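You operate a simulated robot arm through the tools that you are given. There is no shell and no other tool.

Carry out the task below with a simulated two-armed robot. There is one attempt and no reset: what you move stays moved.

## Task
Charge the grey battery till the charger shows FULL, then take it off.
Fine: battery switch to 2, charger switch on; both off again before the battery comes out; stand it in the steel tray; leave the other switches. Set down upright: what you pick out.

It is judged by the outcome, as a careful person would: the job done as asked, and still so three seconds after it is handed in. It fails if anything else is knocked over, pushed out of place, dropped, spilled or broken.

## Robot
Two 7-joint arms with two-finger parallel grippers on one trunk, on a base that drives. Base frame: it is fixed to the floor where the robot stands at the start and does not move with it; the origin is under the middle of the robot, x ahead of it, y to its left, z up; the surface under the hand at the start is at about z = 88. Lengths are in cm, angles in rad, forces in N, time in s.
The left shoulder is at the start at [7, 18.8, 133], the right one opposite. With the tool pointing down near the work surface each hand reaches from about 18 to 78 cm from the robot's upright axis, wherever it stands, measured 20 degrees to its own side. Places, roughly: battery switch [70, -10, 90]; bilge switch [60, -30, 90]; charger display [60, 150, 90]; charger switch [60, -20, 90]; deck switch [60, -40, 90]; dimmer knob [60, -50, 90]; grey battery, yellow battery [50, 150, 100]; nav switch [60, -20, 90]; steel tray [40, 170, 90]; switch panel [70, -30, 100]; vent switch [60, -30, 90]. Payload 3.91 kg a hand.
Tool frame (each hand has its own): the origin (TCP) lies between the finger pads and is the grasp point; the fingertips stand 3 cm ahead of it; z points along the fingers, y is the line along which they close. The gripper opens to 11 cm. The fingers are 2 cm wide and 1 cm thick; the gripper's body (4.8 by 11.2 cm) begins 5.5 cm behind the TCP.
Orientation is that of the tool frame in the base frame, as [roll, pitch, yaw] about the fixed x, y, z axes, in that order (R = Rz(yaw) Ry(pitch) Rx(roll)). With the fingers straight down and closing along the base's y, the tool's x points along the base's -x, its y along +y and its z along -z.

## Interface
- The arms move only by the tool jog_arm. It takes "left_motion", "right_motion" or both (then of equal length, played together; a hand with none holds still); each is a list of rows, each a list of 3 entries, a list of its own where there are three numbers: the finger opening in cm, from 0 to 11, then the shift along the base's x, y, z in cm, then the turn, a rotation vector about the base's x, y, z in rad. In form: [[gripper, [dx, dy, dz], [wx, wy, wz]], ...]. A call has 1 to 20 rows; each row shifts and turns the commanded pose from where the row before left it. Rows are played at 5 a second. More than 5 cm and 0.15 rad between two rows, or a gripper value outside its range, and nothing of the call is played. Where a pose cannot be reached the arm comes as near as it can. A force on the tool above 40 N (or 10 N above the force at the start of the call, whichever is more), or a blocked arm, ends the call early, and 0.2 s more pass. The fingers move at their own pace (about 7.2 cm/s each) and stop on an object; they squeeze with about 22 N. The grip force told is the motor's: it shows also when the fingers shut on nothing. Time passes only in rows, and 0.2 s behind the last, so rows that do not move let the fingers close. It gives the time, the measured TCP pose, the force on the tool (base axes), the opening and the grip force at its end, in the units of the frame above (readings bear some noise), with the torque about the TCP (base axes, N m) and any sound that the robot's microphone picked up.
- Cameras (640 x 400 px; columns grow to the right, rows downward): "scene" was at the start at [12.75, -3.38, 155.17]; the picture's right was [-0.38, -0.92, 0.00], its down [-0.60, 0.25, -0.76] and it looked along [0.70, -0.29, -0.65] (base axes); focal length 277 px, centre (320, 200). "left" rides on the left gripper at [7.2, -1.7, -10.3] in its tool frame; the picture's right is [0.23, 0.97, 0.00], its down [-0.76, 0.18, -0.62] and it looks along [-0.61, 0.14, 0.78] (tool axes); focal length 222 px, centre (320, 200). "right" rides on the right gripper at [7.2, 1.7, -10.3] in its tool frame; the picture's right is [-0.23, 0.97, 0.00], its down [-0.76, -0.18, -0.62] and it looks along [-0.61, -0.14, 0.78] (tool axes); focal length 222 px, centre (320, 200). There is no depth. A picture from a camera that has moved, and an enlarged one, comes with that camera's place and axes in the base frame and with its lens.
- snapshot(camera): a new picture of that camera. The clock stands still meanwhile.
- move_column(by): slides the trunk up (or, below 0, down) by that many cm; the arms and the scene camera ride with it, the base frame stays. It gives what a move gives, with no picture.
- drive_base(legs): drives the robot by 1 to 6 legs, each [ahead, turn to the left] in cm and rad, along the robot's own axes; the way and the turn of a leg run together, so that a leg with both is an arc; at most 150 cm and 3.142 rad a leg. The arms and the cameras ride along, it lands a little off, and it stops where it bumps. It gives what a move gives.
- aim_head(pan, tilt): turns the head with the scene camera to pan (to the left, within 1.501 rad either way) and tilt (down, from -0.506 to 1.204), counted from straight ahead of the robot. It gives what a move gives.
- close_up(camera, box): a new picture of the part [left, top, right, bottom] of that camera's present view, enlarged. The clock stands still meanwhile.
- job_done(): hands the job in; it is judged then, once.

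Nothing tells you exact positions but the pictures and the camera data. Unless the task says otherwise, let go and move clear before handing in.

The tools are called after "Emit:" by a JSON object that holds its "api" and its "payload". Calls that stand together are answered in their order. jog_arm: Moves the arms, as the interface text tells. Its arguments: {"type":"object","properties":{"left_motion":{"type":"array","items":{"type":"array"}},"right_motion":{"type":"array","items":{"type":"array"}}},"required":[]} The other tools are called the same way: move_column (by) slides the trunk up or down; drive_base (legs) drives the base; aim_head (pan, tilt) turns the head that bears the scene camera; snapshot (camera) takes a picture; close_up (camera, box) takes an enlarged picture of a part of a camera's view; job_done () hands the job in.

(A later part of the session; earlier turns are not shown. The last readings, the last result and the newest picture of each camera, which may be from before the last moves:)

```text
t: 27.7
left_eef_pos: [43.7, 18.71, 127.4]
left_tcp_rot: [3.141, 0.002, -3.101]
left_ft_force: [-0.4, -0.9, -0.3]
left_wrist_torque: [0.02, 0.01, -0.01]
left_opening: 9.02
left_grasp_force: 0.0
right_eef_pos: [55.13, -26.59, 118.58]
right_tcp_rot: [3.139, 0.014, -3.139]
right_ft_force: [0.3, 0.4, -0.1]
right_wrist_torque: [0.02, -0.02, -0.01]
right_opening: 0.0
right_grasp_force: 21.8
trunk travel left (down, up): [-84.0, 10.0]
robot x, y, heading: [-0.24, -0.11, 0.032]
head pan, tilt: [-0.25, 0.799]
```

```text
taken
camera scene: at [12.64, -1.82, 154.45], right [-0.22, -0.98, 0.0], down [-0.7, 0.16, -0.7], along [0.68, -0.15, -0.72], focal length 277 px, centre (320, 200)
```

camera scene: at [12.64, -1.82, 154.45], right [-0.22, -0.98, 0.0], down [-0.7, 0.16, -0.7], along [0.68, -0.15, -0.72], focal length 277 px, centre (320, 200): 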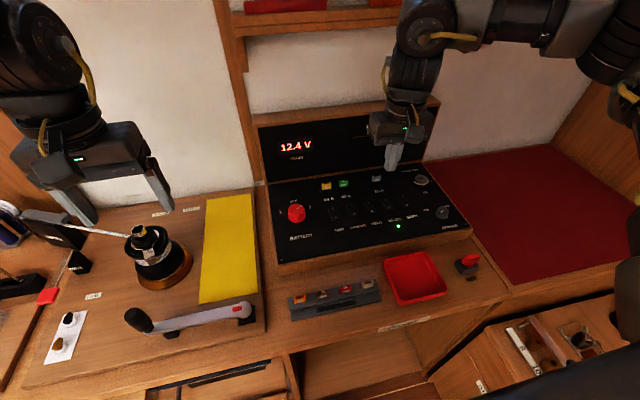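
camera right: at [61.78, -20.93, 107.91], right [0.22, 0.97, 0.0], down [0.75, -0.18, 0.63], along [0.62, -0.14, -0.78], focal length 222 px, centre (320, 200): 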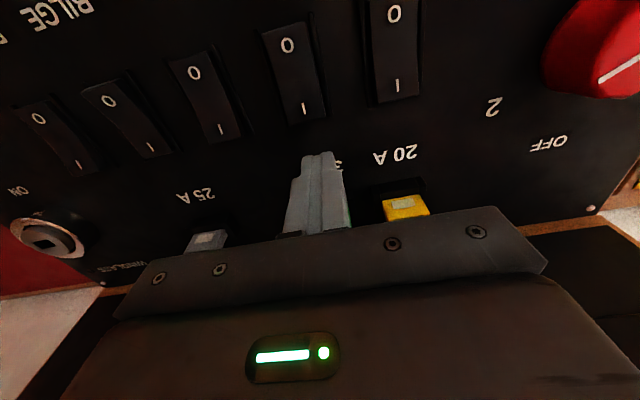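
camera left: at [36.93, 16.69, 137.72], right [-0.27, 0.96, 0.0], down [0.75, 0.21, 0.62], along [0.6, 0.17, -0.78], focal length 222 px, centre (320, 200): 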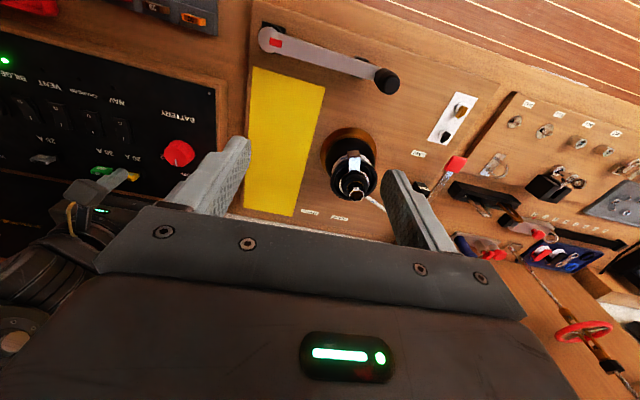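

The posture is reset. Now I approach the rocker's I end again.

Emit:
{"api": "jog_arm", "payload": {"right_motion": [[0, [2.7, 0.9, -3], [0, 0, 0]], [0, [2.7, 0.9, -3], [0, 0, 0]], [0, [2.7, 0.9, -3], [0, 0, 0]], [0, [2.6, 1.0, -3], [0, 0, 0]], [0, [0, 0, -3], [0, 0, 0]], [0, [0, 0, -1.5], [0, 0, 0]], [0, [0, 0, 0], [0, 0, 0]]]}}

Emit:
{"api": "snapshot", "payload": {"camera": "right"}}

Emit:
{"api": "close_up", "payload": {"camera": "left", "box": [0, 40, 260, 200]}}

```text
t: 29.3
left_eef_pos: [43.94, 18.9, 127.22]
left_tcp_rot: [-3.141, 0.002, -3.102]
left_ft_force: [0.2, 0.2, 0.0]
left_wrist_torque: [0.01, 0.0, 0.0]
left_opening: 8.99
left_grasp_force: 0.1
right_eef_pos: [65.93, -22.76, 102.34]
right_tcp_rot: [3.139, 0.012, -3.139]
right_ft_force: [-0.3, 0.5, 0.2]
right_wrist_torque: [0.0, 0.02, -0.06]
right_opening: 0.0
right_grasp_force: 21.7
trunk travel left (down, up): [-84.0, 10.0]
robot x, y, heading: [0.18, -0.17, 0.032]
head pan, tilt: [-0.25, 0.799]
```

```text
taken
camera right: at [58.63, -21.08, 112.48], right [0.22, 0.97, 0.0], down [0.75, -0.18, 0.63], along [0.62, -0.14, -0.77], focal length 222 px, centre (320, 200)
```

right: 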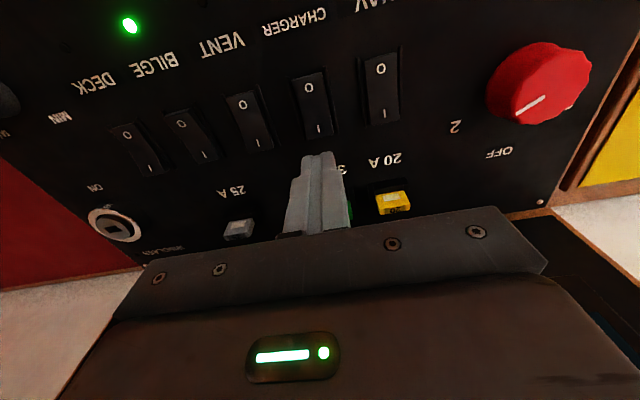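

```text
2.46 times, centred on (130, 120) of left
camera zoom: at [36.81, 16.97, 137.7], right [-0.27, 0.96, 0.0], down [0.75, 0.21, 0.62], along [0.6, 0.17, -0.78], focal length 547 px, centre (788, 397)
```

zoom: 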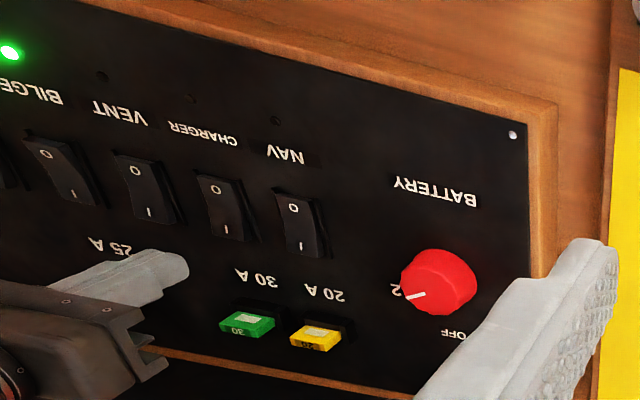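

The fingertip is right over the I end. I descend in steps.

Emit:
{"api": "jog_arm", "payload": {"right_motion": [[0, [0, 0, -1.5], [0, 0, 0]], [0, [0, 0, -1.5], [0, 0, 0]], [0, [0, 0, -1], [0, 0, 0]], [0, [0, 0, -0.6], [0, 0, 0]], [0, [0, 0, -0.4], [0, 0, 0]], [0, [0, 0, 0], [0, 0, 0]]]}}

Emit:
{"api": "close_up", "payload": {"camera": "left", "box": [0, 40, 260, 200]}}

Emit:
{"api": "snapshot", "payload": {"camera": "right"}}

```text
t: 30.7
left_eef_pos: [43.98, 18.91, 127.29]
left_tcp_rot: [3.141, 0.002, -3.103]
left_ft_force: [0.1, 0.4, 1.4]
left_wrist_torque: [0.01, 0.03, 0.03]
left_opening: 9.01
left_grasp_force: 0.1
right_eef_pos: [65.92, -22.93, 97.09]
right_tcp_rot: [3.14, 0.012, -3.14]
right_ft_force: [1.1, -1.6, 1.4]
right_wrist_torque: [-0.03, -0.07, 0.01]
right_opening: 0.0
right_grasp_force: 21.4
trunk travel left (down, up): [-84.0, 10.0]
robot x, y, heading: [-0.31, 0.22, 0.03]
head pan, tilt: [-0.25, 0.799]
```

```text
2.46 times, centred on (130, 120) of left
camera zoom: at [36.76, 16.86, 137.73], right [-0.27, 0.96, 0.0], down [0.75, 0.21, 0.62], along [0.6, 0.17, -0.78], focal length 547 px, centre (788, 397)
```

zoom: 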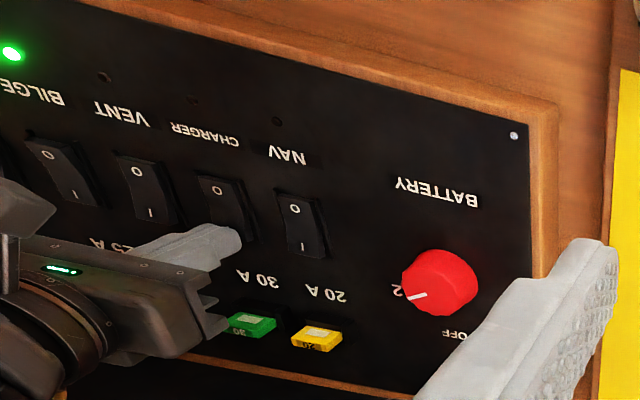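

```text
taken
camera right: at [58.6, -21.16, 107.45], right [0.23, 0.97, 0.0], down [0.75, -0.18, 0.63], along [0.62, -0.14, -0.77], focal length 222 px, centre (320, 200)
```

right: 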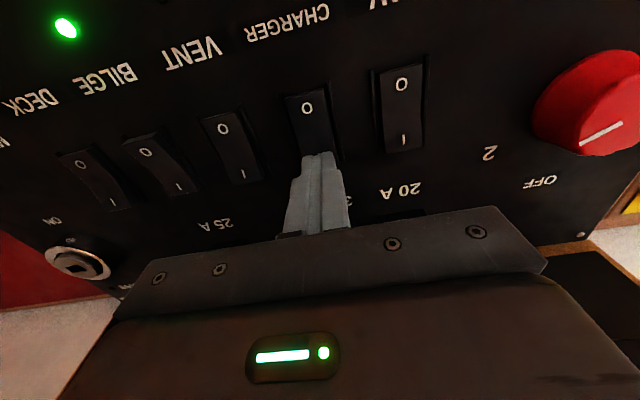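

Just about touching. I press down gently.

Emit:
{"api": "jog_arm", "payload": {"right_motion": [[0, [0, 0, -0.3], [0, 0, 0]], [0, [0, 0, -0.3], [0, 0, 0]], [0, [0, 0, 0], [0, 0, 0]]]}}

Emit:
{"api": "close_up", "payload": {"camera": "left", "box": [0, 40, 260, 200]}}

```text
t: 31.5
left_eef_pos: [43.84, 18.78, 127.34]
left_tcp_rot: [3.141, 0.002, -3.102]
left_ft_force: [0.7, 0.8, -0.8]
left_wrist_torque: [-0.02, 0.0, -0.01]
left_opening: 8.99
left_grasp_force: 0.1
right_eef_pos: [65.82, -22.77, 96.84]
right_tcp_rot: [3.141, 0.017, -3.138]
right_ft_force: [7.9, -4.1, 22.4]
right_wrist_torque: [-0.11, 0.03, 0.04]
right_opening: 0.01
right_grasp_force: 21.7
trunk travel left (down, up): [-84.0, 10.0]
robot x, y, heading: [-0.06, -0.15, 0.03]
head pan, tilt: [-0.25, 0.799]
```

```text
2.46 times, centred on (130, 120) of left
camera zoom: at [36.59, 16.92, 137.81], right [-0.27, 0.96, 0.0], down [0.75, 0.21, 0.63], along [0.6, 0.17, -0.78], focal length 547 px, centre (788, 397)
```

zoom: 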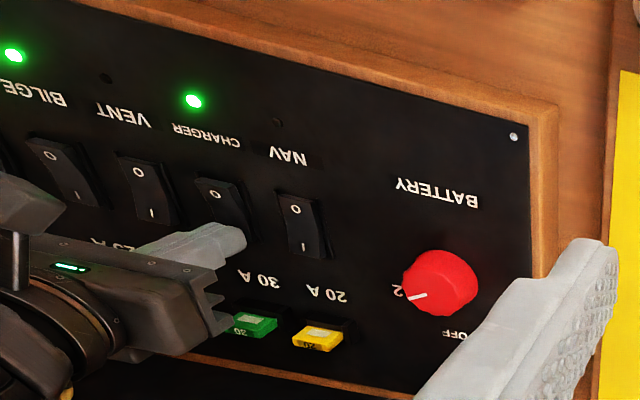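

The CHARGER light is on. I retract up and back, then look toward the charger display.

Emit:
{"api": "jog_arm", "payload": {"right_motion": [[0, [0, 0, 2], [0, 0, 0]], [0, [0, 0, 3], [0, 0, 0]], [0, [-1, 0, 4], [0, 0, 0]], [0, [-2, 0, 4], [0, 0, 0]], [0, [-3, 0, 4], [0, 0, 0]], [0, [-4, 0, 2], [0, 0, 0]], [0, [-4, 0, 2], [0, 0, 0]]]}}

Emit:
{"api": "close_up", "payload": {"camera": "scene", "box": [230, 90, 470, 280]}}

Emit:
{"api": "drive_base", "payload": {"legs": [[0, 1.0]]}}

Emit:
{"api": "aim_head", "payload": {"pan": 0.2, "tilt": 0.42}}

Emit:
{"api": "snapshot", "payload": {"camera": "scene"}}

```text
t: 33.1
left_eef_pos: [43.74, 18.68, 127.42]
left_tcp_rot: [3.141, 0.004, -3.102]
left_ft_force: [0.7, 0.1, 0.1]
left_wrist_torque: [-0.04, -0.04, -0.02]
left_opening: 9.02
left_grasp_force: 0.1
right_eef_pos: [51.84, -22.82, 117.65]
right_tcp_rot: [3.14, 0.012, -3.138]
right_ft_force: [-0.1, -0.5, -0.4]
right_wrist_torque: [0.02, -0.04, -0.03]
right_opening: 0.02
right_grasp_force: 22.5
trunk travel left (down, up): [-84.0, 10.0]
robot x, y, heading: [-0.12, 0.11, 0.033]
head pan, tilt: [-0.25, 0.799]
```

```text
2.11 times, centred on (350, 185) of scene
camera zoom: at [12.58, -1.78, 154.45], right [-0.22, -0.98, 0.0], down [-0.7, 0.16, -0.7], along [0.68, -0.15, -0.72], focal length 583 px, centre (257, 232)
```

zoom: 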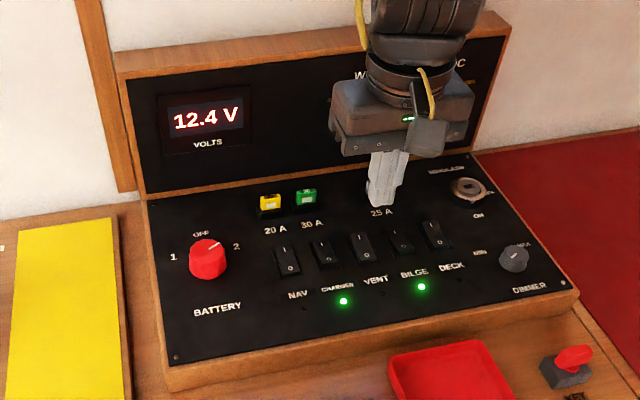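

```text
t: 36.0
left_eef_pos: [7.89, 47.21, 127.33]
left_tcp_rot: [3.142, 0.002, -2.1]
left_ft_force: [-0.8, 0.7, 0.0]
left_wrist_torque: [-0.02, 0.01, 0.01]
left_opening: 9.02
left_grasp_force: 0.0
right_eef_pos: [47.22, 31.59, 117.56]
right_tcp_rot: [3.141, 0.01, -2.136]
right_ft_force: [-0.3, -0.1, -1.1]
right_wrist_torque: [0.02, -0.01, 0.02]
right_opening: 0.0
right_grasp_force: 22.2
trunk travel left (down, up): [-84.0, 10.0]
robot x, y, heading: [0.18, 0.23, 1.033]
head pan, tilt: [-0.25, 0.799]
```

```text
t: 37.0
left_eef_pos: [7.8, 47.27, 127.27]
left_tcp_rot: [3.141, 0.002, -2.1]
left_ft_force: [-0.5, 0.6, -0.1]
left_wrist_torque: [0.02, -0.03, -0.01]
left_opening: 9.02
left_grasp_force: 0.1
right_eef_pos: [47.14, 31.58, 117.59]
right_tcp_rot: [3.138, 0.011, -2.136]
right_ft_force: [-0.3, 0.6, -0.6]
right_wrist_torque: [-0.01, 0.02, -0.02]
right_opening: 0.01
right_grasp_force: 22.2
trunk travel left (down, up): [-84.0, 10.0]
robot x, y, heading: [0.07, 0.14, 1.038]
head pan, tilt: [0.201, 0.421]
```

```text
taken
camera scene: at [5.48, 12.93, 157.74], right [0.94, -0.33, 0.0], down [-0.13, -0.39, -0.91], along [0.3, 0.86, -0.41], focal length 277 px, centre (320, 200)
```

scene: 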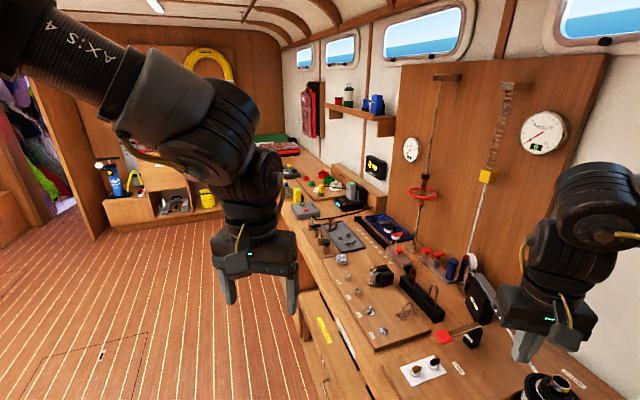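

Emit:
{"api": "close_up", "payload": {"camera": "scene", "box": [320, 170, 380, 220]}}

```text
8.00 times, centred on (350, 195) of scene
camera zoom: at [5.48, 12.93, 157.74], right [0.94, -0.33, 0.0], down [-0.13, -0.39, -0.91], along [0.3, 0.86, -0.41], focal length 2217 px, centre (80, 240)
```

zoom: 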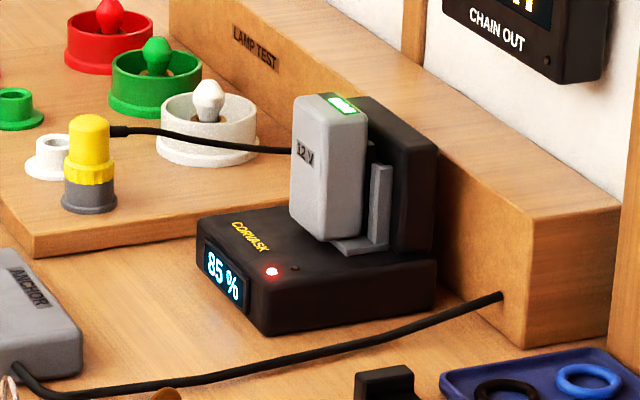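

The display shows 85 % and rising, with a red charging LED. I wait here a bit and watch it.

Emit:
{"api": "jog_arm", "payload": {"right_motion": [[0, [0, 0, 0], [0, 0, 0]], [0, [0, 0, 0], [0, 0, 0]], [0, [0, 0, 0], [0, 0, 0]], [0, [0, 0, 0], [0, 0, 0]], [0, [0, 0, 0], [0, 0, 0]], [0, [0, 0, 0], [0, 0, 0]], [0, [0, 0, 0], [0, 0, 0]], [0, [0, 0, 0], [0, 0, 0]], [0, [0, 0, 0], [0, 0, 0]], [0, [0, 0, 0], [0, 0, 0]]]}}

Emit:
{"api": "close_up", "payload": {"camera": "scene", "box": [320, 170, 380, 220]}}

```text
t: 39.1
left_eef_pos: [7.71, 47.16, 127.21]
left_tcp_rot: [3.141, 0.003, -2.097]
left_ft_force: [0.1, -0.7, 0.4]
left_wrist_torque: [0.01, 0.0, 0.0]
left_opening: 9.01
left_grasp_force: 0.0
right_eef_pos: [47.3, 31.63, 117.49]
right_tcp_rot: [3.14, 0.011, -2.138]
right_ft_force: [-0.3, -1.2, -0.5]
right_wrist_torque: [0.0, 0.01, 0.0]
right_opening: 0.0
right_grasp_force: 22.0
trunk travel left (down, up): [-84.0, 10.0]
robot x, y, heading: [-0.21, -0.0, 1.034]
head pan, tilt: [0.201, 0.421]
```

```text
8.00 times, centred on (350, 195) of scene
camera zoom: at [5.5, 12.93, 157.75], right [0.94, -0.33, 0.0], down [-0.13, -0.39, -0.91], along [0.3, 0.86, -0.41], focal length 2217 px, centre (80, 240)
```

zoom: 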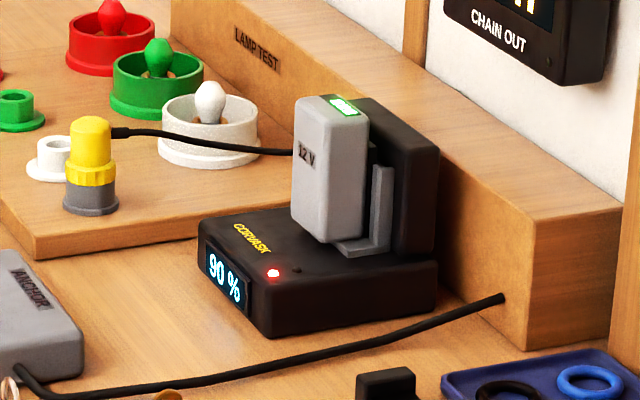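

90 % now, about 2.4 % per second. I wait another four seconds or so.

Emit:
{"api": "jog_arm", "payload": {"right_motion": [[0, [0, 0, 0], [0, 0, 0]], [0, [0, 0, 0], [0, 0, 0]], [0, [0, 0, 0], [0, 0, 0]], [0, [0, 0, 0], [0, 0, 0]], [0, [0, 0, 0], [0, 0, 0]], [0, [0, 0, 0], [0, 0, 0]], [0, [0, 0, 0], [0, 0, 0]], [0, [0, 0, 0], [0, 0, 0]], [0, [0, 0, 0], [0, 0, 0]], [0, [0, 0, 0], [0, 0, 0]], [0, [0, 0, 0], [0, 0, 0]], [0, [0, 0, 0], [0, 0, 0]], [0, [0, 0, 0], [0, 0, 0]], [0, [0, 0, 0], [0, 0, 0]], [0, [0, 0, 0], [0, 0, 0]], [0, [0, 0, 0], [0, 0, 0]], [0, [0, 0, 0], [0, 0, 0]], [0, [0, 0, 0], [0, 0, 0]], [0, [0, 0, 0], [0, 0, 0]], [0, [0, 0, 0], [0, 0, 0]]]}}

Emit:
{"api": "close_up", "payload": {"camera": "scene", "box": [320, 170, 380, 220]}}

```text
t: 43.4
left_eef_pos: [7.74, 47.32, 127.39]
left_tcp_rot: [3.141, 0.002, -2.1]
left_ft_force: [1.0, 0.1, 0.4]
left_wrist_torque: [0.0, -0.01, 0.0]
left_opening: 9.02
left_grasp_force: 0.0
right_eef_pos: [47.14, 31.62, 117.52]
right_tcp_rot: [3.14, 0.012, -2.136]
right_ft_force: [0.1, 0.9, 0.2]
right_wrist_torque: [-0.01, 0.04, 0.02]
right_opening: 0.0
right_grasp_force: 22.5
trunk travel left (down, up): [-84.0, 10.0]
robot x, y, heading: [0.16, 0.15, 1.038]
head pan, tilt: [0.201, 0.421]
```

```text
8.00 times, centred on (350, 195) of scene
camera zoom: at [5.5, 12.93, 157.75], right [0.94, -0.33, 0.0], down [-0.13, -0.39, -0.91], along [0.3, 0.86, -0.41], focal length 2217 px, centre (80, 240)
```

zoom: 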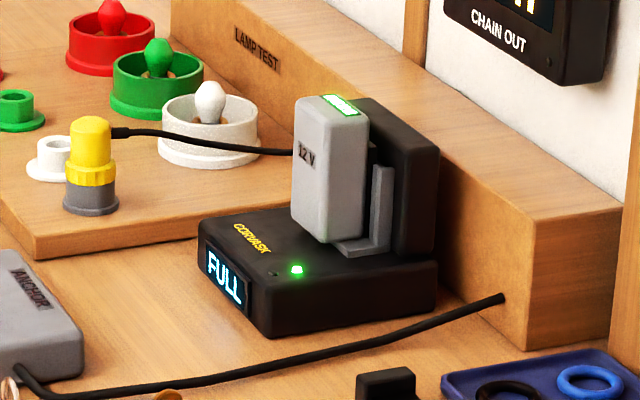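

The display shows FULL. I turn back to the panel to switch the charger off first, then the battery.

Emit:
{"api": "drive_base", "payload": {"legs": [[0, -1.003]]}}

Emit:
{"api": "aim_head", "payload": {"pan": -0.25, "tilt": 0.8}}

Emit:
{"api": "snapshot", "payload": {"camera": "right"}}

Emit:
{"api": "close_up", "payload": {"camera": "scene", "box": [230, 90, 470, 280]}}

```text
t: 46.3
left_eef_pos: [44.01, 18.82, 127.29]
left_tcp_rot: [3.141, 0.002, -3.103]
left_ft_force: [-0.3, 0.5, -0.2]
left_wrist_torque: [0.01, 0.02, -0.01]
left_opening: 8.99
left_grasp_force: 0.1
right_eef_pos: [51.9, -22.78, 117.48]
right_tcp_rot: [-3.14, 0.012, 3.141]
right_ft_force: [0.3, 0.1, -0.1]
right_wrist_torque: [0.01, 0.01, -0.04]
right_opening: 0.0
right_grasp_force: 21.9
trunk travel left (down, up): [-84.0, 10.0]
robot x, y, heading: [-0.52, 0.13, 0.03]
head pan, tilt: [0.201, 0.421]
```

```text
t: 47.2
left_eef_pos: [44.0, 18.72, 127.44]
left_tcp_rot: [3.141, 0.002, -3.104]
left_ft_force: [0.3, 0.3, 0.4]
left_wrist_torque: [0.0, 0.01, 0.0]
left_opening: 8.99
left_grasp_force: 0.1
right_eef_pos: [51.96, -22.99, 117.45]
right_tcp_rot: [3.141, 0.013, -3.141]
right_ft_force: [0.5, -0.2, 0.3]
right_wrist_torque: [-0.03, 0.02, -0.01]
right_opening: 0.0
right_grasp_force: 21.9
trunk travel left (down, up): [-84.0, 10.0]
robot x, y, heading: [0.1, 0.14, 0.029]
head pan, tilt: [-0.25, 0.799]
```

```text
taken
camera right: at [44.59, -21.2, 127.7], right [0.23, 0.97, 0.0], down [0.75, -0.18, 0.63], along [0.62, -0.14, -0.78], focal length 222 px, centre (320, 200)
```

right: 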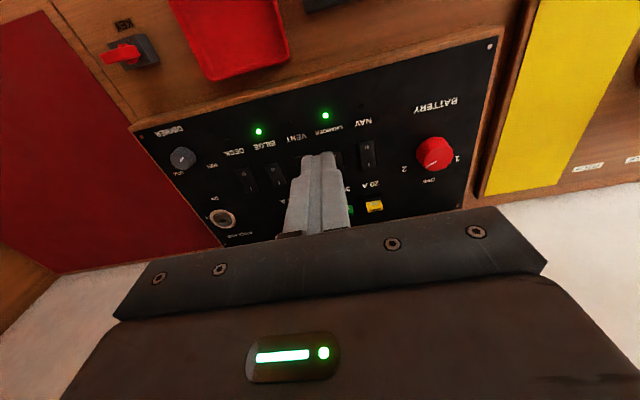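

```text
2.11 times, centred on (350, 185) of scene
camera zoom: at [12.79, -1.74, 154.44], right [-0.22, -0.98, 0.0], down [-0.7, 0.16, -0.7], along [0.68, -0.15, -0.72], focal length 583 px, centre (257, 232)
```

zoom: 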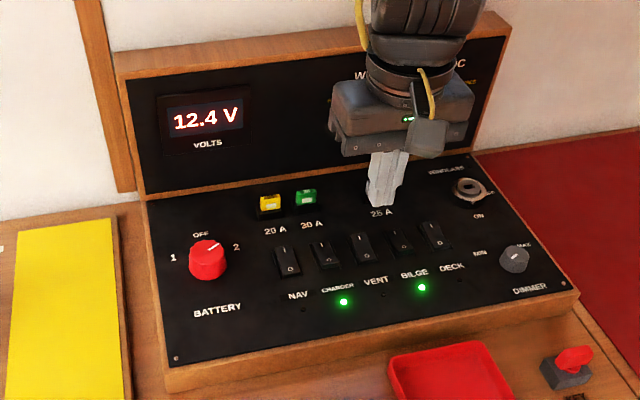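

The charger and battery are still as set. I move above the O end (near end, x≈62.3) of the CHARGER rocker.

Emit:
{"api": "jog_arm", "payload": {"right_motion": [[0, [2.6, 0, -3], [0, 0, 0]], [0, [2.6, 0, -3], [0, 0, 0]], [0, [2.6, 0, -3], [0, 0, 0]], [0, [2.5, 0, -3], [0, 0, 0]], [0, [0, 0, -3.5], [0, 0, 0]], [0, [0, 0, 0], [0, 0, 0]]]}}

Emit:
{"api": "snapshot", "payload": {"camera": "right"}}

Emit:
{"api": "close_up", "payload": {"camera": "left", "box": [0, 40, 260, 200]}}

```text
t: 48.6
left_eef_pos: [43.92, 18.65, 127.26]
left_tcp_rot: [-3.141, 0.002, -3.105]
left_ft_force: [0.2, 0.2, 0.4]
left_wrist_torque: [0.0, -0.03, -0.02]
left_opening: 9.02
left_grasp_force: 0.0
right_eef_pos: [62.26, -22.83, 102.07]
right_tcp_rot: [3.139, 0.013, -3.14]
right_ft_force: [0.0, 0.3, 0.2]
right_wrist_torque: [-0.03, -0.04, 0.0]
right_opening: 0.0
right_grasp_force: 22.0
trunk travel left (down, up): [-84.0, 10.0]
robot x, y, heading: [-0.0, -0.1, 0.031]
head pan, tilt: [-0.25, 0.799]
```

```text
taken
camera right: at [54.86, -21.18, 112.27], right [0.23, 0.97, 0.0], down [0.75, -0.18, 0.63], along [0.62, -0.14, -0.77], focal length 222 px, centre (320, 200)
```

right: 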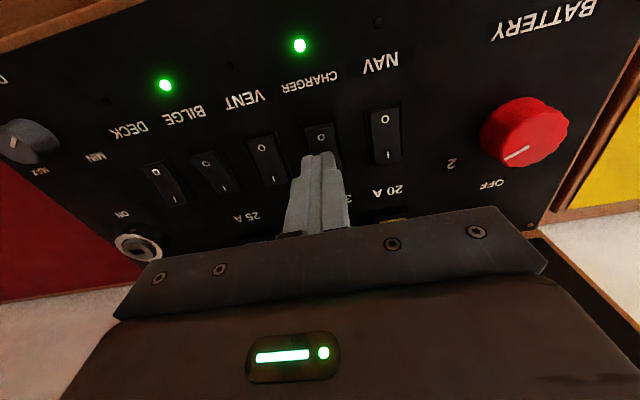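

```text
2.46 times, centred on (130, 120) of left
camera zoom: at [36.72, 16.79, 137.75], right [-0.26, 0.96, 0.0], down [0.75, 0.21, 0.62], along [0.6, 0.16, -0.78], focal length 547 px, centre (788, 397)
```

zoom: 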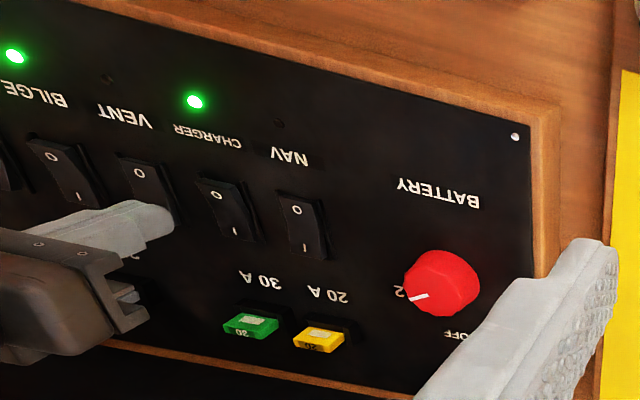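

Aligned over the O. I descend and press.

Emit:
{"api": "jog_arm", "payload": {"right_motion": [[0, [0, 0, -1.5], [0, 0, 0]], [0, [0, 0, -1.5], [0, 0, 0]], [0, [0, 0, -1], [0, 0, 0]], [0, [0, 0, -0.5], [0, 0, 0]], [0, [0, 0, -0.3], [0, 0, 0]], [0, [0, 0, -0.3], [0, 0, 0]], [0, [0, 0, 0], [0, 0, 0]]]}}

Emit:
{"api": "close_up", "payload": {"camera": "left", "box": [0, 40, 260, 200]}}

```text
t: 50.2
left_eef_pos: [43.96, 18.76, 127.26]
left_tcp_rot: [-3.141, 0.003, -3.103]
left_ft_force: [-0.2, -0.2, 0.0]
left_wrist_torque: [-0.02, -0.02, 0.07]
left_opening: 9.0
left_grasp_force: 0.1
right_eef_pos: [62.23, -22.85, 96.99]
right_tcp_rot: [3.141, 0.012, -3.141]
right_ft_force: [0.2, 0.2, 0.7]
right_wrist_torque: [0.02, 0.01, 0.01]
right_opening: 0.02
right_grasp_force: 21.6
trunk travel left (down, up): [-84.0, 10.0]
robot x, y, heading: [-0.52, 0.25, 0.032]
head pan, tilt: [-0.25, 0.799]
```

```text
2.46 times, centred on (130, 120) of left
camera zoom: at [36.84, 16.8, 137.71], right [-0.26, 0.96, 0.0], down [0.75, 0.21, 0.62], along [0.6, 0.16, -0.78], focal length 547 px, centre (788, 397)
```

zoom: 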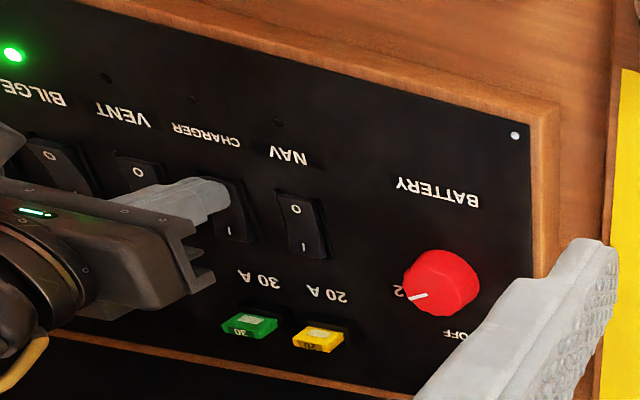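

The CHARGER light is off. Next I retract and go back to the battery knob, pre-rotated about −0.5 rad so that the turn to OFF stays well within reach.

Emit:
{"api": "jog_arm", "payload": {"right_motion": [[0, [0, 0, 2], [0, 0, 0]], [0, [0, 0, 4], [0, 0, 0]], [3, [0, 3, 2], [0, 0, -0.1]], [6, [0.9, 3.5, 0], [0, 0, -0.1]], [9, [0.9, 3.5, 0], [0, 0, -0.1]], [9, [0.9, 3.5, 0], [0, 0, -0.1]], [9, [0.9, 3, 0], [0, 0, -0.1]], [9, [0, 0, 0], [0, 0, 0]]]}}

Emit:
{"api": "snapshot", "payload": {"camera": "right"}}

Emit:
{"api": "snapshot", "payload": {"camera": "scene"}}

```text
t: 52.0
left_eef_pos: [43.96, 18.55, 127.33]
left_tcp_rot: [-3.141, 0.001, -3.104]
left_ft_force: [0.2, -1.0, 0.9]
left_wrist_torque: [0.03, 0.03, -0.01]
left_opening: 8.99
left_grasp_force: 0.1
right_eef_pos: [65.87, -6.59, 104.94]
right_tcp_rot: [3.14, 0.013, 2.641]
right_ft_force: [0.9, -0.3, -0.3]
right_wrist_torque: [0.03, 0.01, 0.0]
right_opening: 8.99
right_grasp_force: 0.2
trunk travel left (down, up): [-84.0, 10.0]
robot x, y, heading: [0.02, -0.21, 0.032]
head pan, tilt: [-0.25, 0.799]
```

```text
taken
camera right: at [60.2, -1.57, 115.16], right [0.67, 0.75, 0.0], down [0.58, -0.52, 0.63], along [0.47, -0.42, -0.78], focal length 222 px, centre (320, 200)
```

right: 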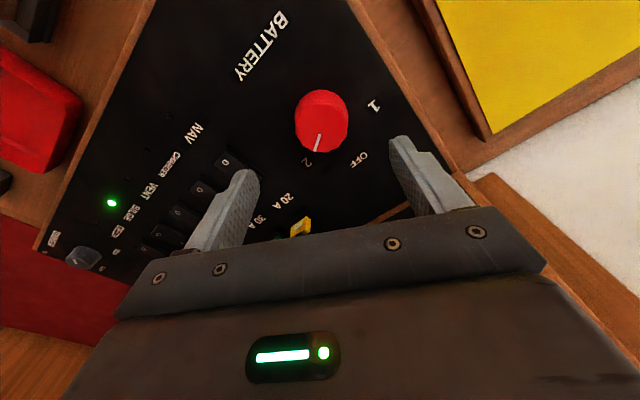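

```text
taken
camera scene: at [12.78, -1.82, 154.43], right [-0.22, -0.98, 0.0], down [-0.7, 0.16, -0.7], along [0.68, -0.15, -0.72], focal length 277 px, centre (320, 200)
```

scene: 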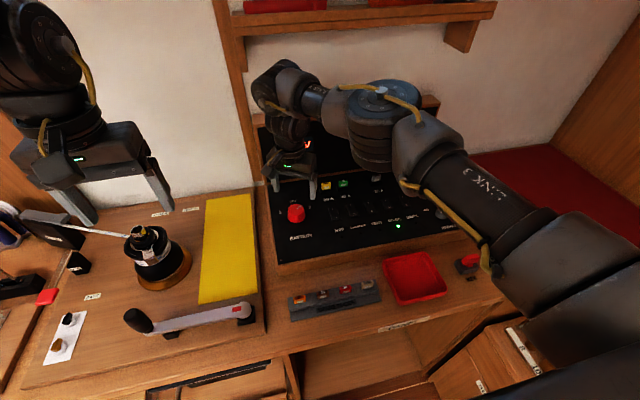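

Good alignment. I descend to the same grip height and close on the knob.

Emit:
{"api": "jog_arm", "payload": {"right_motion": [[9, [0, 0.2, -2], [0, 0, 0]], [9, [0, 0, -2], [0, 0, 0]], [9, [0, 0, -2], [0, 0, 0]], [9, [0, 0, -1.3], [0, 0, 0]], [9, [0, 0, -0.9], [0, 0, 0]], [7, [0, 0, 0], [0, 0, 0]], [5.5, [0, 0, 0], [0, 0, 0]], [4.5, [0, 0, 0], [0, 0, 0]], [3.5, [0, 0, 0], [0, 0, 0]], [3.5, [0, 0, 0], [0, 0, 0]]]}}

Emit:
{"api": "snapshot", "payload": {"camera": "right"}}

```text
t: 54.2
left_eef_pos: [43.95, 18.63, 127.32]
left_tcp_rot: [-3.141, 0.001, -3.103]
left_ft_force: [0.0, 0.3, 1.4]
left_wrist_torque: [0.03, 0.01, 0.01]
left_opening: 8.99
left_grasp_force: 0.1
right_eef_pos: [65.71, -6.49, 96.68]
right_tcp_rot: [-3.141, 0.013, 2.643]
right_ft_force: [-4.1, -3.5, -4.2]
right_wrist_torque: [-0.37, 0.1, 0.01]
right_opening: 4.82
right_grasp_force: 45.4
trunk travel left (down, up): [-84.0, 10.0]
robot x, y, heading: [-0.44, 0.01, 0.029]
head pan, tilt: [-0.25, 0.799]
```

```text
taken
camera right: at [60.07, -1.31, 106.91], right [0.67, 0.75, 0.0], down [0.58, -0.52, 0.63], along [0.47, -0.42, -0.78], focal length 222 px, centre (320, 200)
```

right: 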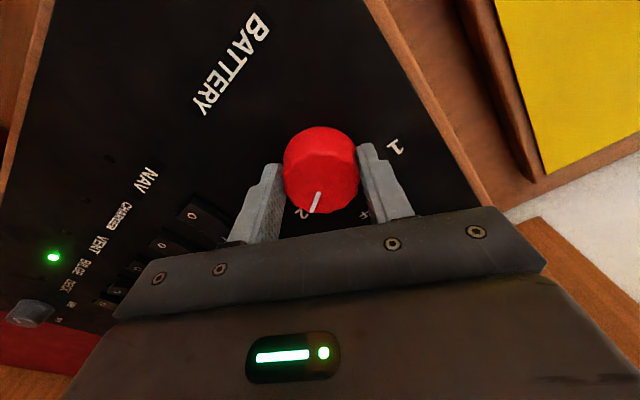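

Gripped. I turn it counter-clockwise about 1 rad, back to OFF.

Emit:
{"api": "jog_arm", "payload": {"right_motion": [[3.5, [0, 0, 0], [0, 0, 0.1]], [3.5, [0, 0, 0], [0, 0, 0.1]], [3.5, [0, 0, 0], [0, 0, 0.1]], [3.5, [0, 0, 0], [0, 0, 0.1]], [3.5, [0, 0, 0], [0, 0, 0.1]], [3.5, [0, 0, 0], [0, 0, 0.1]], [3.5, [0, 0, 0], [0, 0, 0.1]], [3.5, [0, 0, 0], [0, 0, 0.1]], [3.5, [0, 0, 0], [0, 0, 0.1]], [3.5, [0, 0, 0], [0, 0, 0.1]], [3.5, [0, 0, 0], [0, 0, 0]]]}}

Emit:
{"api": "snapshot", "payload": {"camera": "right"}}

Emit:
{"api": "snapshot", "payload": {"camera": "scene"}}

```text
t: 56.6
left_eef_pos: [43.93, 18.32, 127.37]
left_tcp_rot: [3.139, 0.002, -3.104]
left_ft_force: [-0.2, -0.3, -1.1]
left_wrist_torque: [0.03, -0.01, -0.02]
left_opening: 9.01
left_grasp_force: 0.0
right_eef_pos: [65.66, -6.69, 96.85]
right_tcp_rot: [-3.142, 0.009, -2.642]
right_ft_force: [-10.1, -22.8, -6.1]
right_wrist_torque: [-0.99, 0.32, 0.03]
right_opening: 4.84
right_grasp_force: 45.4
trunk travel left (down, up): [-84.0, 10.0]
robot x, y, heading: [-0.12, -0.01, 0.035]
head pan, tilt: [-0.25, 0.799]
```

```text
taken
camera right: at [58.48, -8.69, 106.92], right [-0.27, 0.96, 0.0], down [0.75, 0.2, 0.63], along [0.61, 0.17, -0.78], focal length 222 px, centre (320, 200)
```

right: 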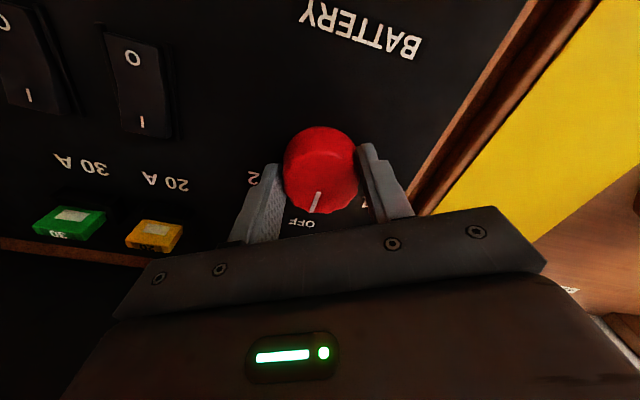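

```text
taken
camera scene: at [12.66, -2.21, 154.44], right [-0.22, -0.98, 0.0], down [-0.7, 0.16, -0.7], along [0.68, -0.15, -0.72], focal length 277 px, centre (320, 200)
```

scene: 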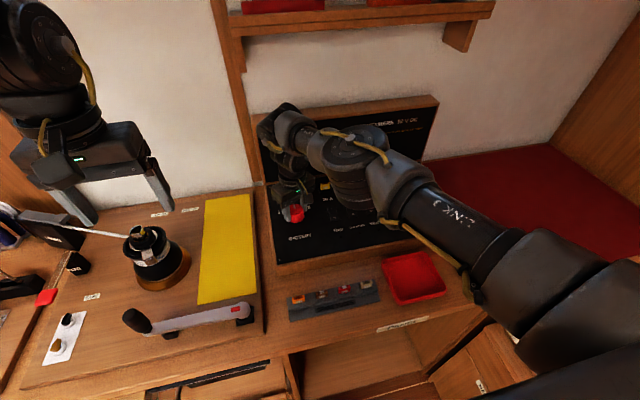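

The pointer is at OFF. I release it and rise straight up, then check the display.

Emit:
{"api": "jog_arm", "payload": {"right_motion": [[6, [0, 0, 0], [0, 0, 0]], [8, [0, 0, 0], [0, 0, 0]], [8, [0, 0, 1], [0, 0, 0]], [8, [0, 0, 3], [0, 0, 0]], [8, [0, 0, 4], [0, 0, -0.1]], [8, [-2, -2, 3], [0, 0, -0.1]], [8, [-3, -2, 2], [0, 0, -0.1]], [8, [-4, -2, 2], [0, 0, -0.1]], [8, [-4, -2, 2], [0, 0, -0.1]], [8, [-4, -2, 1], [0, 0, 0]]]}}

Emit:
{"api": "snapshot", "payload": {"camera": "right"}}

Emit:
{"api": "close_up", "payload": {"camera": "scene", "box": [230, 90, 470, 280]}}

```text
t: 58.8
left_eef_pos: [43.96, 18.59, 127.44]
left_tcp_rot: [3.141, 0.002, -3.103]
left_ft_force: [-0.5, 0.1, -0.4]
left_wrist_torque: [0.0, -0.01, -0.04]
left_opening: 9.02
left_grasp_force: 0.0
right_eef_pos: [50.33, -17.05, 114.65]
right_tcp_rot: [3.138, 0.011, -3.139]
right_ft_force: [0.5, -1.3, 0.7]
right_wrist_torque: [-0.03, -0.03, 0.01]
right_opening: 8.0
right_grasp_force: 0.1
right hand out of reach, approached as far as the arm can: row 10
trunk travel left (down, up): [-84.0, 10.0]
robot x, y, heading: [-0.38, 0.12, 0.035]
head pan, tilt: [-0.25, 0.799]
```

```text
taken
camera right: at [43.07, -15.44, 124.89], right [0.23, 0.97, 0.01], down [0.76, -0.18, 0.63], along [0.62, -0.14, -0.78], focal length 222 px, centre (320, 200)
```

right: 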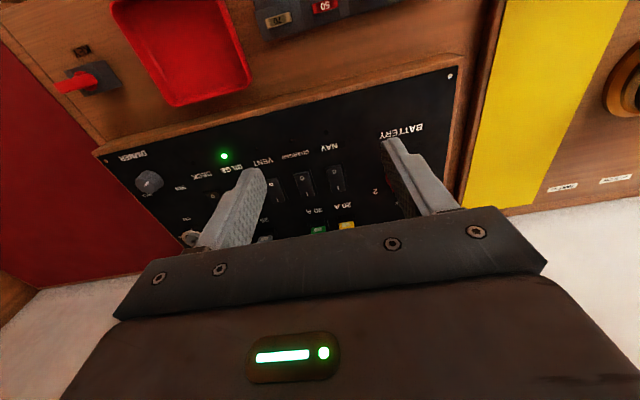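

```text
2.11 times, centred on (350, 185) of scene
camera zoom: at [12.67, -1.94, 154.44], right [-0.22, -0.98, 0.0], down [-0.7, 0.16, -0.7], along [0.68, -0.15, -0.72], focal length 583 px, centre (257, 232)
```

zoom: 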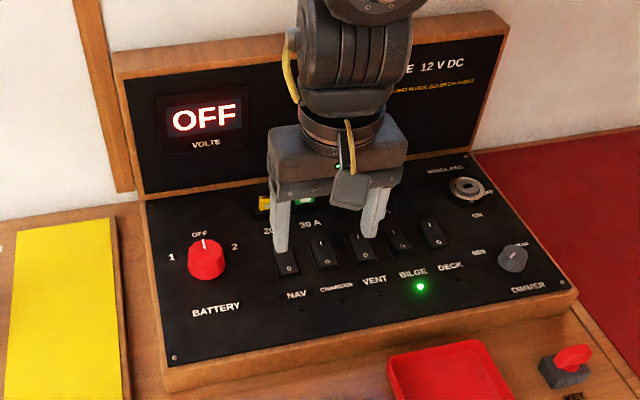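

Both switches are off (voltmeter OFF, CHARGER light out, BILGE untouched). I bring the right arm back to a compact posture and then drive along the bench to the charger.

Emit:
{"api": "jog_arm", "payload": {"right_motion": [[8, [0, -1, 3], [0, 0, 0]], [8, [-2, -2, 3], [0, 0, 0]], [8, [-3, -2, 3], [0, 0, 0]], [8, [-3, -2, 3], [0, 0, 0]], [8, [0, -1, 2], [0, 0, 0]]]}}

Emit:
{"api": "drive_base", "payload": {"legs": [[0, 1.535]]}}

Emit:
{"api": "aim_head", "payload": {"pan": -0.4, "tilt": 0.5}}

Emit:
{"api": "snapshot", "payload": {"camera": "scene"}}

```text
t: 60.0
left_eef_pos: [43.86, 18.64, 127.22]
left_tcp_rot: [-3.142, 0.004, -3.104]
left_ft_force: [-0.5, -0.3, -0.2]
left_wrist_torque: [0.0, -0.07, 0.01]
left_opening: 9.02
left_grasp_force: 0.1
right_eef_pos: [49.3, -19.91, 121.38]
right_tcp_rot: [3.14, 0.013, 3.141]
right_ft_force: [0.4, 0.6, 0.1]
right_wrist_torque: [0.01, -0.03, 0.04]
right_opening: 8.0
right_grasp_force: 0.1
right hand out of reach, approached as far as the arm can: row 2, 3, 4
trunk travel left (down, up): [-84.0, 10.0]
robot x, y, heading: [0.13, -0.16, 0.034]
head pan, tilt: [-0.25, 0.799]
```

```text
t: 64.2
left_eef_pos: [-17.56, 44.51, 127.4]
left_tcp_rot: [-3.141, 0.002, -1.558]
left_ft_force: [0.9, -0.2, -0.1]
left_wrist_torque: [0.0, -0.01, -0.02]
left_opening: 8.97
left_grasp_force: 0.1
right_eef_pos: [21.02, 48.94, 121.33]
right_tcp_rot: [3.139, 0.012, -1.595]
right_ft_force: [-0.2, 1.2, 0.0]
right_wrist_torque: [-0.01, -0.01, 0.0]
right_opening: 8.0
right_grasp_force: 0.0
trunk travel left (down, up): [-84.0, 10.0]
robot x, y, heading: [0.02, 0.21, 1.573]
head pan, tilt: [-0.25, 0.799]
```

```text
t: 65.0
left_eef_pos: [-17.69, 44.44, 127.28]
left_tcp_rot: [-3.139, 0.001, -1.555]
left_ft_force: [-0.6, -0.4, 0.2]
left_wrist_torque: [-0.03, 0.02, 0.02]
left_opening: 9.0
left_grasp_force: 0.1
right_eef_pos: [21.02, 49.01, 121.32]
right_tcp_rot: [3.14, 0.013, -1.596]
right_ft_force: [0.6, -0.5, 0.4]
right_wrist_torque: [-0.02, 0.0, 0.04]
right_opening: 8.01
right_grasp_force: 0.0
trunk travel left (down, up): [-84.0, 10.0]
robot x, y, heading: [0.1, 0.0, 1.577]
head pan, tilt: [-0.4, 0.499]
```

```text
taken
camera scene: at [3.4, 13.32, 157.02], right [0.92, -0.38, 0.0], down [-0.18, -0.44, -0.88], along [0.34, 0.81, -0.48], focal length 277 px, centre (320, 200)
```

scene: 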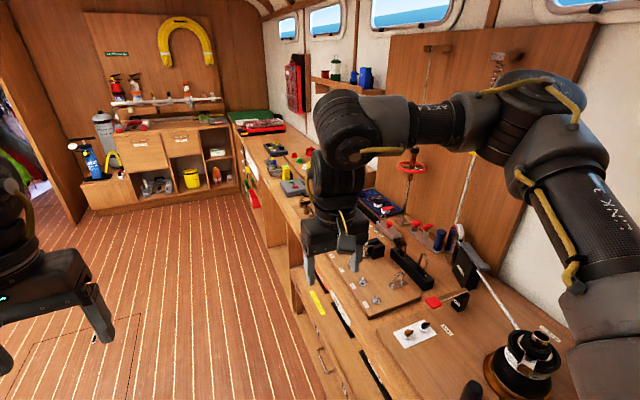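

The way along the floor is clear. I drive 140 cm along the bench and then turn to face it.

Emit:
{"api": "drive_base", "payload": {"legs": [[70, 0]]}}

Emit:
{"api": "snapshot", "payload": {"camera": "scene"}}

```text
t: 68.8
left_eef_pos: [-18.07, 114.14, 127.36]
left_tcp_rot: [-3.141, 0.0, -1.558]
left_ft_force: [0.4, -1.5, -0.5]
left_wrist_torque: [0.02, 0.0, -0.03]
left_opening: 9.01
left_grasp_force: 0.0
right_eef_pos: [20.68, 118.64, 121.4]
right_tcp_rot: [3.137, 0.014, -1.593]
right_ft_force: [-0.3, -1.1, 0.1]
right_wrist_torque: [0.0, 0.03, 0.0]
right_opening: 7.98
right_grasp_force: 0.0
trunk travel left (down, up): [-84.0, 10.0]
robot x, y, heading: [-0.56, 69.5, 1.576]
head pan, tilt: [-0.4, 0.499]
```

```text
taken
camera scene: at [3.05, 82.95, 157.04], right [0.92, -0.38, 0.0], down [-0.18, -0.44, -0.88], along [0.34, 0.81, -0.48], focal length 277 px, centre (320, 200)
```

scene: 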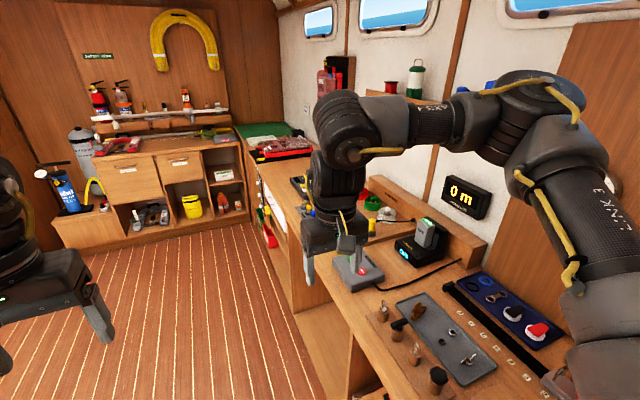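

Emit:
{"api": "drive_base", "payload": {"legs": [[68, 0]]}}

Emit:
{"api": "drive_base", "payload": {"legs": [[0, -1.0]]}}

Emit:
{"api": "aim_head", "payload": {"pan": -0.3, "tilt": 0.7}}

Emit:
{"api": "snapshot", "payload": {"camera": "scene"}}

```text
t: 72.5
left_eef_pos: [-18.77, 181.37, 127.3]
left_tcp_rot: [-3.141, 0.002, -1.552]
left_ft_force: [-0.1, 0.9, 0.3]
left_wrist_torque: [0.02, -0.03, -0.03]
left_opening: 9.0
left_grasp_force: 0.1
right_eef_pos: [19.92, 186.12, 121.37]
right_tcp_rot: [3.137, 0.011, -1.591]
right_ft_force: [0.3, -0.1, -0.1]
right_wrist_torque: [-0.03, 0.01, 0.03]
right_opening: 7.99
right_grasp_force: 0.0
trunk travel left (down, up): [-84.0, 10.0]
robot x, y, heading: [-0.88, 137.25, 1.579]
head pan, tilt: [-0.4, 0.499]
```

```text
t: 75.4
left_eef_pos: [26.02, 176.87, 127.22]
left_tcp_rot: [-3.141, 0.001, -2.531]
left_ft_force: [0.1, -0.7, 0.4]
left_wrist_torque: [0.02, 0.0, 0.01]
left_opening: 8.99
left_grasp_force: 0.1
right_eef_pos: [51.48, 147.42, 121.43]
right_tcp_rot: [3.139, 0.012, -2.57]
right_ft_force: [0.5, 0.8, -1.1]
right_wrist_torque: [0.0, 0.01, -0.02]
right_opening: 7.98
right_grasp_force: 0.1
trunk travel left (down, up): [-84.0, 10.0]
robot x, y, heading: [-0.78, 137.19, 0.607]
head pan, tilt: [-0.4, 0.499]
```

```text
t: 76.1
left_eef_pos: [25.98, 176.65, 127.28]
left_tcp_rot: [-3.141, 0.002, -2.53]
left_ft_force: [-0.1, 0.4, 0.2]
left_wrist_torque: [0.01, 0.03, -0.04]
left_opening: 8.97
left_grasp_force: 0.0
right_eef_pos: [51.45, 147.38, 121.28]
right_tcp_rot: [3.139, 0.011, -2.569]
right_ft_force: [-0.7, 0.5, 0.3]
right_wrist_torque: [-0.04, -0.02, 0.0]
right_opening: 7.96
right_grasp_force: 0.0
trunk travel left (down, up): [-84.0, 10.0]
robot x, y, heading: [-0.84, 137.01, 0.603]
head pan, tilt: [-0.3, 0.7]
```

```text
taken
camera scene: at [11.35, 142.4, 155.26], right [0.3, -0.95, 0.0], down [-0.61, -0.19, -0.77], along [0.73, 0.23, -0.64], focal length 277 px, centre (320, 200)
```

scene: 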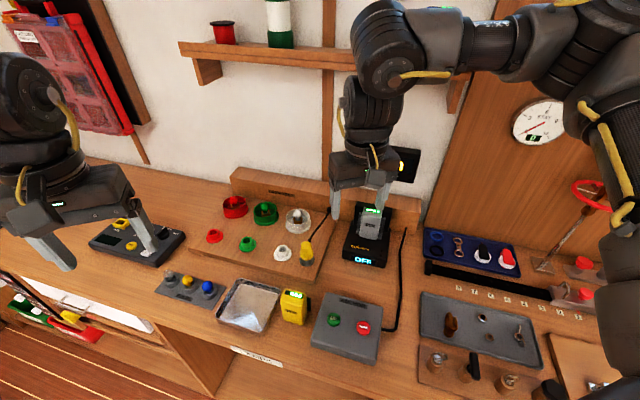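

I've arrived and can see the charger (reading OFF), the steel tray, and the yellow battery between. I zoom in on the charger and the tray.

Emit:
{"api": "close_up", "payload": {"camera": "scene", "box": [325, 180, 425, 280]}}

Emit:
{"api": "close_up", "payload": {"camera": "scene", "box": [200, 260, 330, 350]}}

Emit:
{"api": "snapshot", "payload": {"camera": "right"}}

Emit:
{"api": "snapshot", "payload": {"camera": "left"}}

```text
4.00 times, centred on (375, 230) of scene
camera zoom: at [11.35, 142.4, 155.26], right [0.3, -0.95, 0.0], down [-0.61, -0.19, -0.77], along [0.73, 0.23, -0.64], focal length 1108 px, centre (100, 80)
```

zoom: 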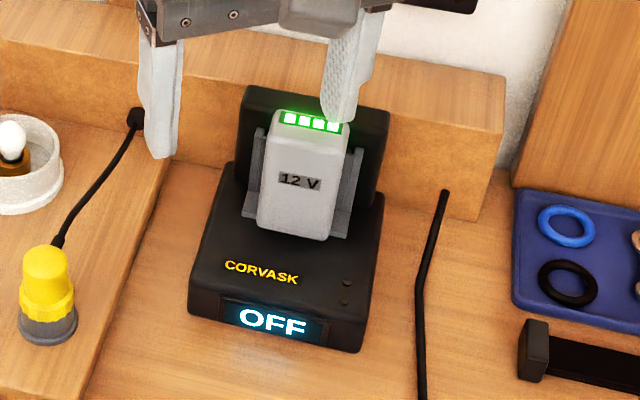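

```text
4.44 times, centred on (265, 305) of scene
camera zoom: at [11.35, 142.4, 155.26], right [0.3, -0.95, 0.0], down [-0.61, -0.19, -0.77], along [0.73, 0.23, -0.64], focal length 1232 px, centre (564, -267)
```

zoom: 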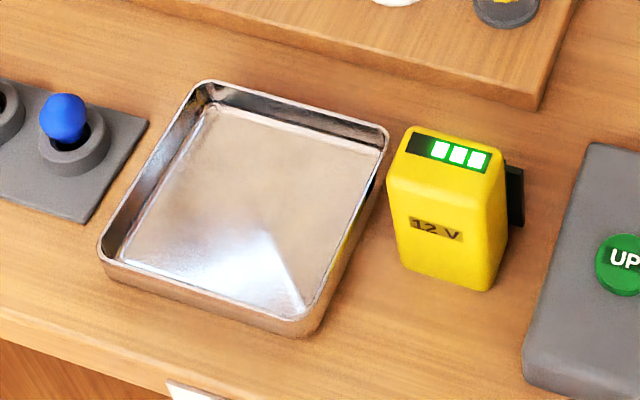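

```text
taken
camera right: at [44.38, 144.79, 131.53], right [-0.34, 0.94, 0.0], down [0.73, 0.26, 0.63], along [0.59, 0.22, -0.78], focal length 222 px, centre (320, 200)
```

right: 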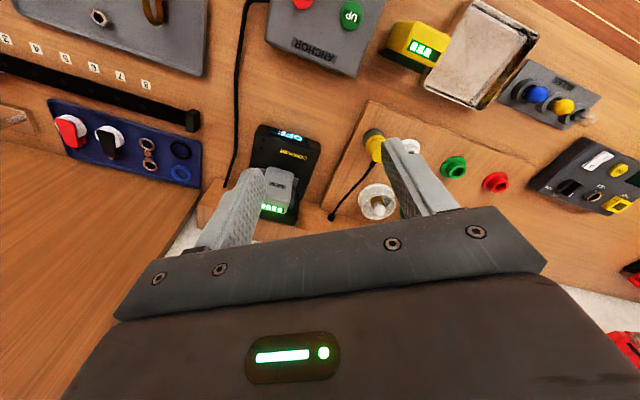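

```text
taken
camera left: at [21.02, 171.25, 137.72], right [-0.74, 0.67, 0.0], down [0.52, 0.58, 0.62], along [0.42, 0.46, -0.78], focal length 222 px, centre (320, 200)
```

left: 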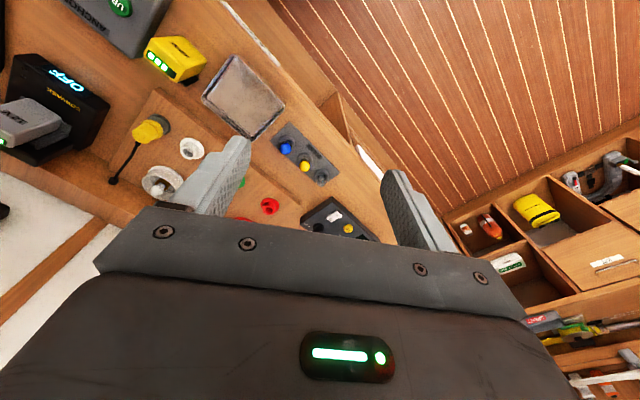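

The battery stands in the charger at about (70.5, 145.3), top near z≈103, about 5.3 cm wide in y. The tray centre is about (41, 171). I'll use the left hand, so I turn a bit more to the right to give it good reach.

Emit:
{"api": "drive_base", "payload": {"legs": [[0, -0.7]]}}

Emit:
{"api": "aim_head", "payload": {"pan": 0.2, "tilt": 0.75}}

Emit:
{"api": "snapshot", "payload": {"camera": "scene"}}

Emit:
{"api": "snapshot", "payload": {"camera": "left"}}

```text
t: 78.4
left_eef_pos: [45.19, 150.1, 127.25]
left_tcp_rot: [-3.14, 0.003, 3.052]
left_ft_force: [0.0, -0.2, -0.3]
left_wrist_torque: [-0.01, -0.03, 0.05]
left_opening: 9.02
left_grasp_force: 0.0
right_eef_pos: [45.74, 111.22, 121.29]
right_tcp_rot: [3.14, 0.012, 3.013]
right_ft_force: [-0.4, -0.9, -0.1]
right_wrist_torque: [0.01, -0.01, -0.02]
right_opening: 8.02
right_grasp_force: 0.1
trunk travel left (down, up): [-84.0, 10.0]
robot x, y, heading: [-0.94, 137.21, -0.099]
head pan, tilt: [-0.3, 0.7]
```

```text
t: 79.3
left_eef_pos: [45.21, 150.06, 127.26]
left_tcp_rot: [-3.141, 0.001, 3.051]
left_ft_force: [-0.4, 0.8, 0.4]
left_wrist_torque: [0.0, -0.02, -0.01]
left_opening: 9.01
left_grasp_force: 0.0
right_eef_pos: [45.66, 111.09, 121.39]
right_tcp_rot: [3.141, 0.012, 3.013]
right_ft_force: [0.4, 0.3, -0.5]
right_wrist_torque: [0.02, 0.02, 0.01]
right_opening: 8.01
right_grasp_force: 0.0
trunk travel left (down, up): [-84.0, 10.0]
robot x, y, heading: [-1.12, 137.45, -0.105]
head pan, tilt: [0.201, 0.75]
```

```text
taken
camera scene: at [12.33, 137.33, 154.83], right [0.1, -0.99, 0.0], down [-0.68, -0.07, -0.73], along [0.73, 0.07, -0.68], focal length 277 px, centre (320, 200)
```

scene: 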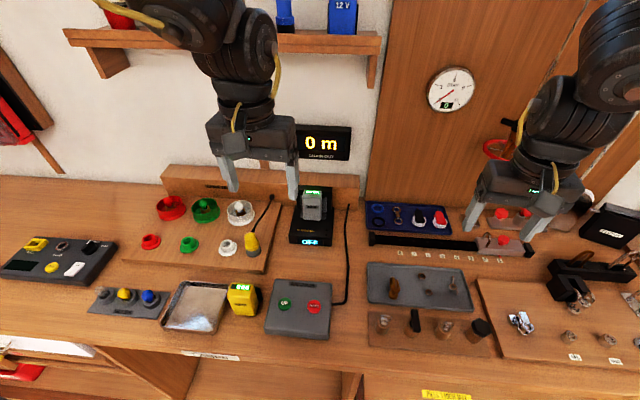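

```text
taken
camera left: at [37.85, 149.04, 137.73], right [-0.14, 0.99, 0.0], down [0.77, 0.11, 0.62], along [0.62, 0.09, -0.78], focal length 222 px, centre (320, 200)
```

left: 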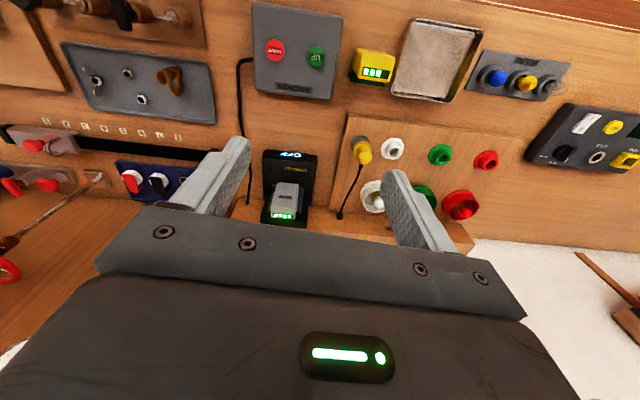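

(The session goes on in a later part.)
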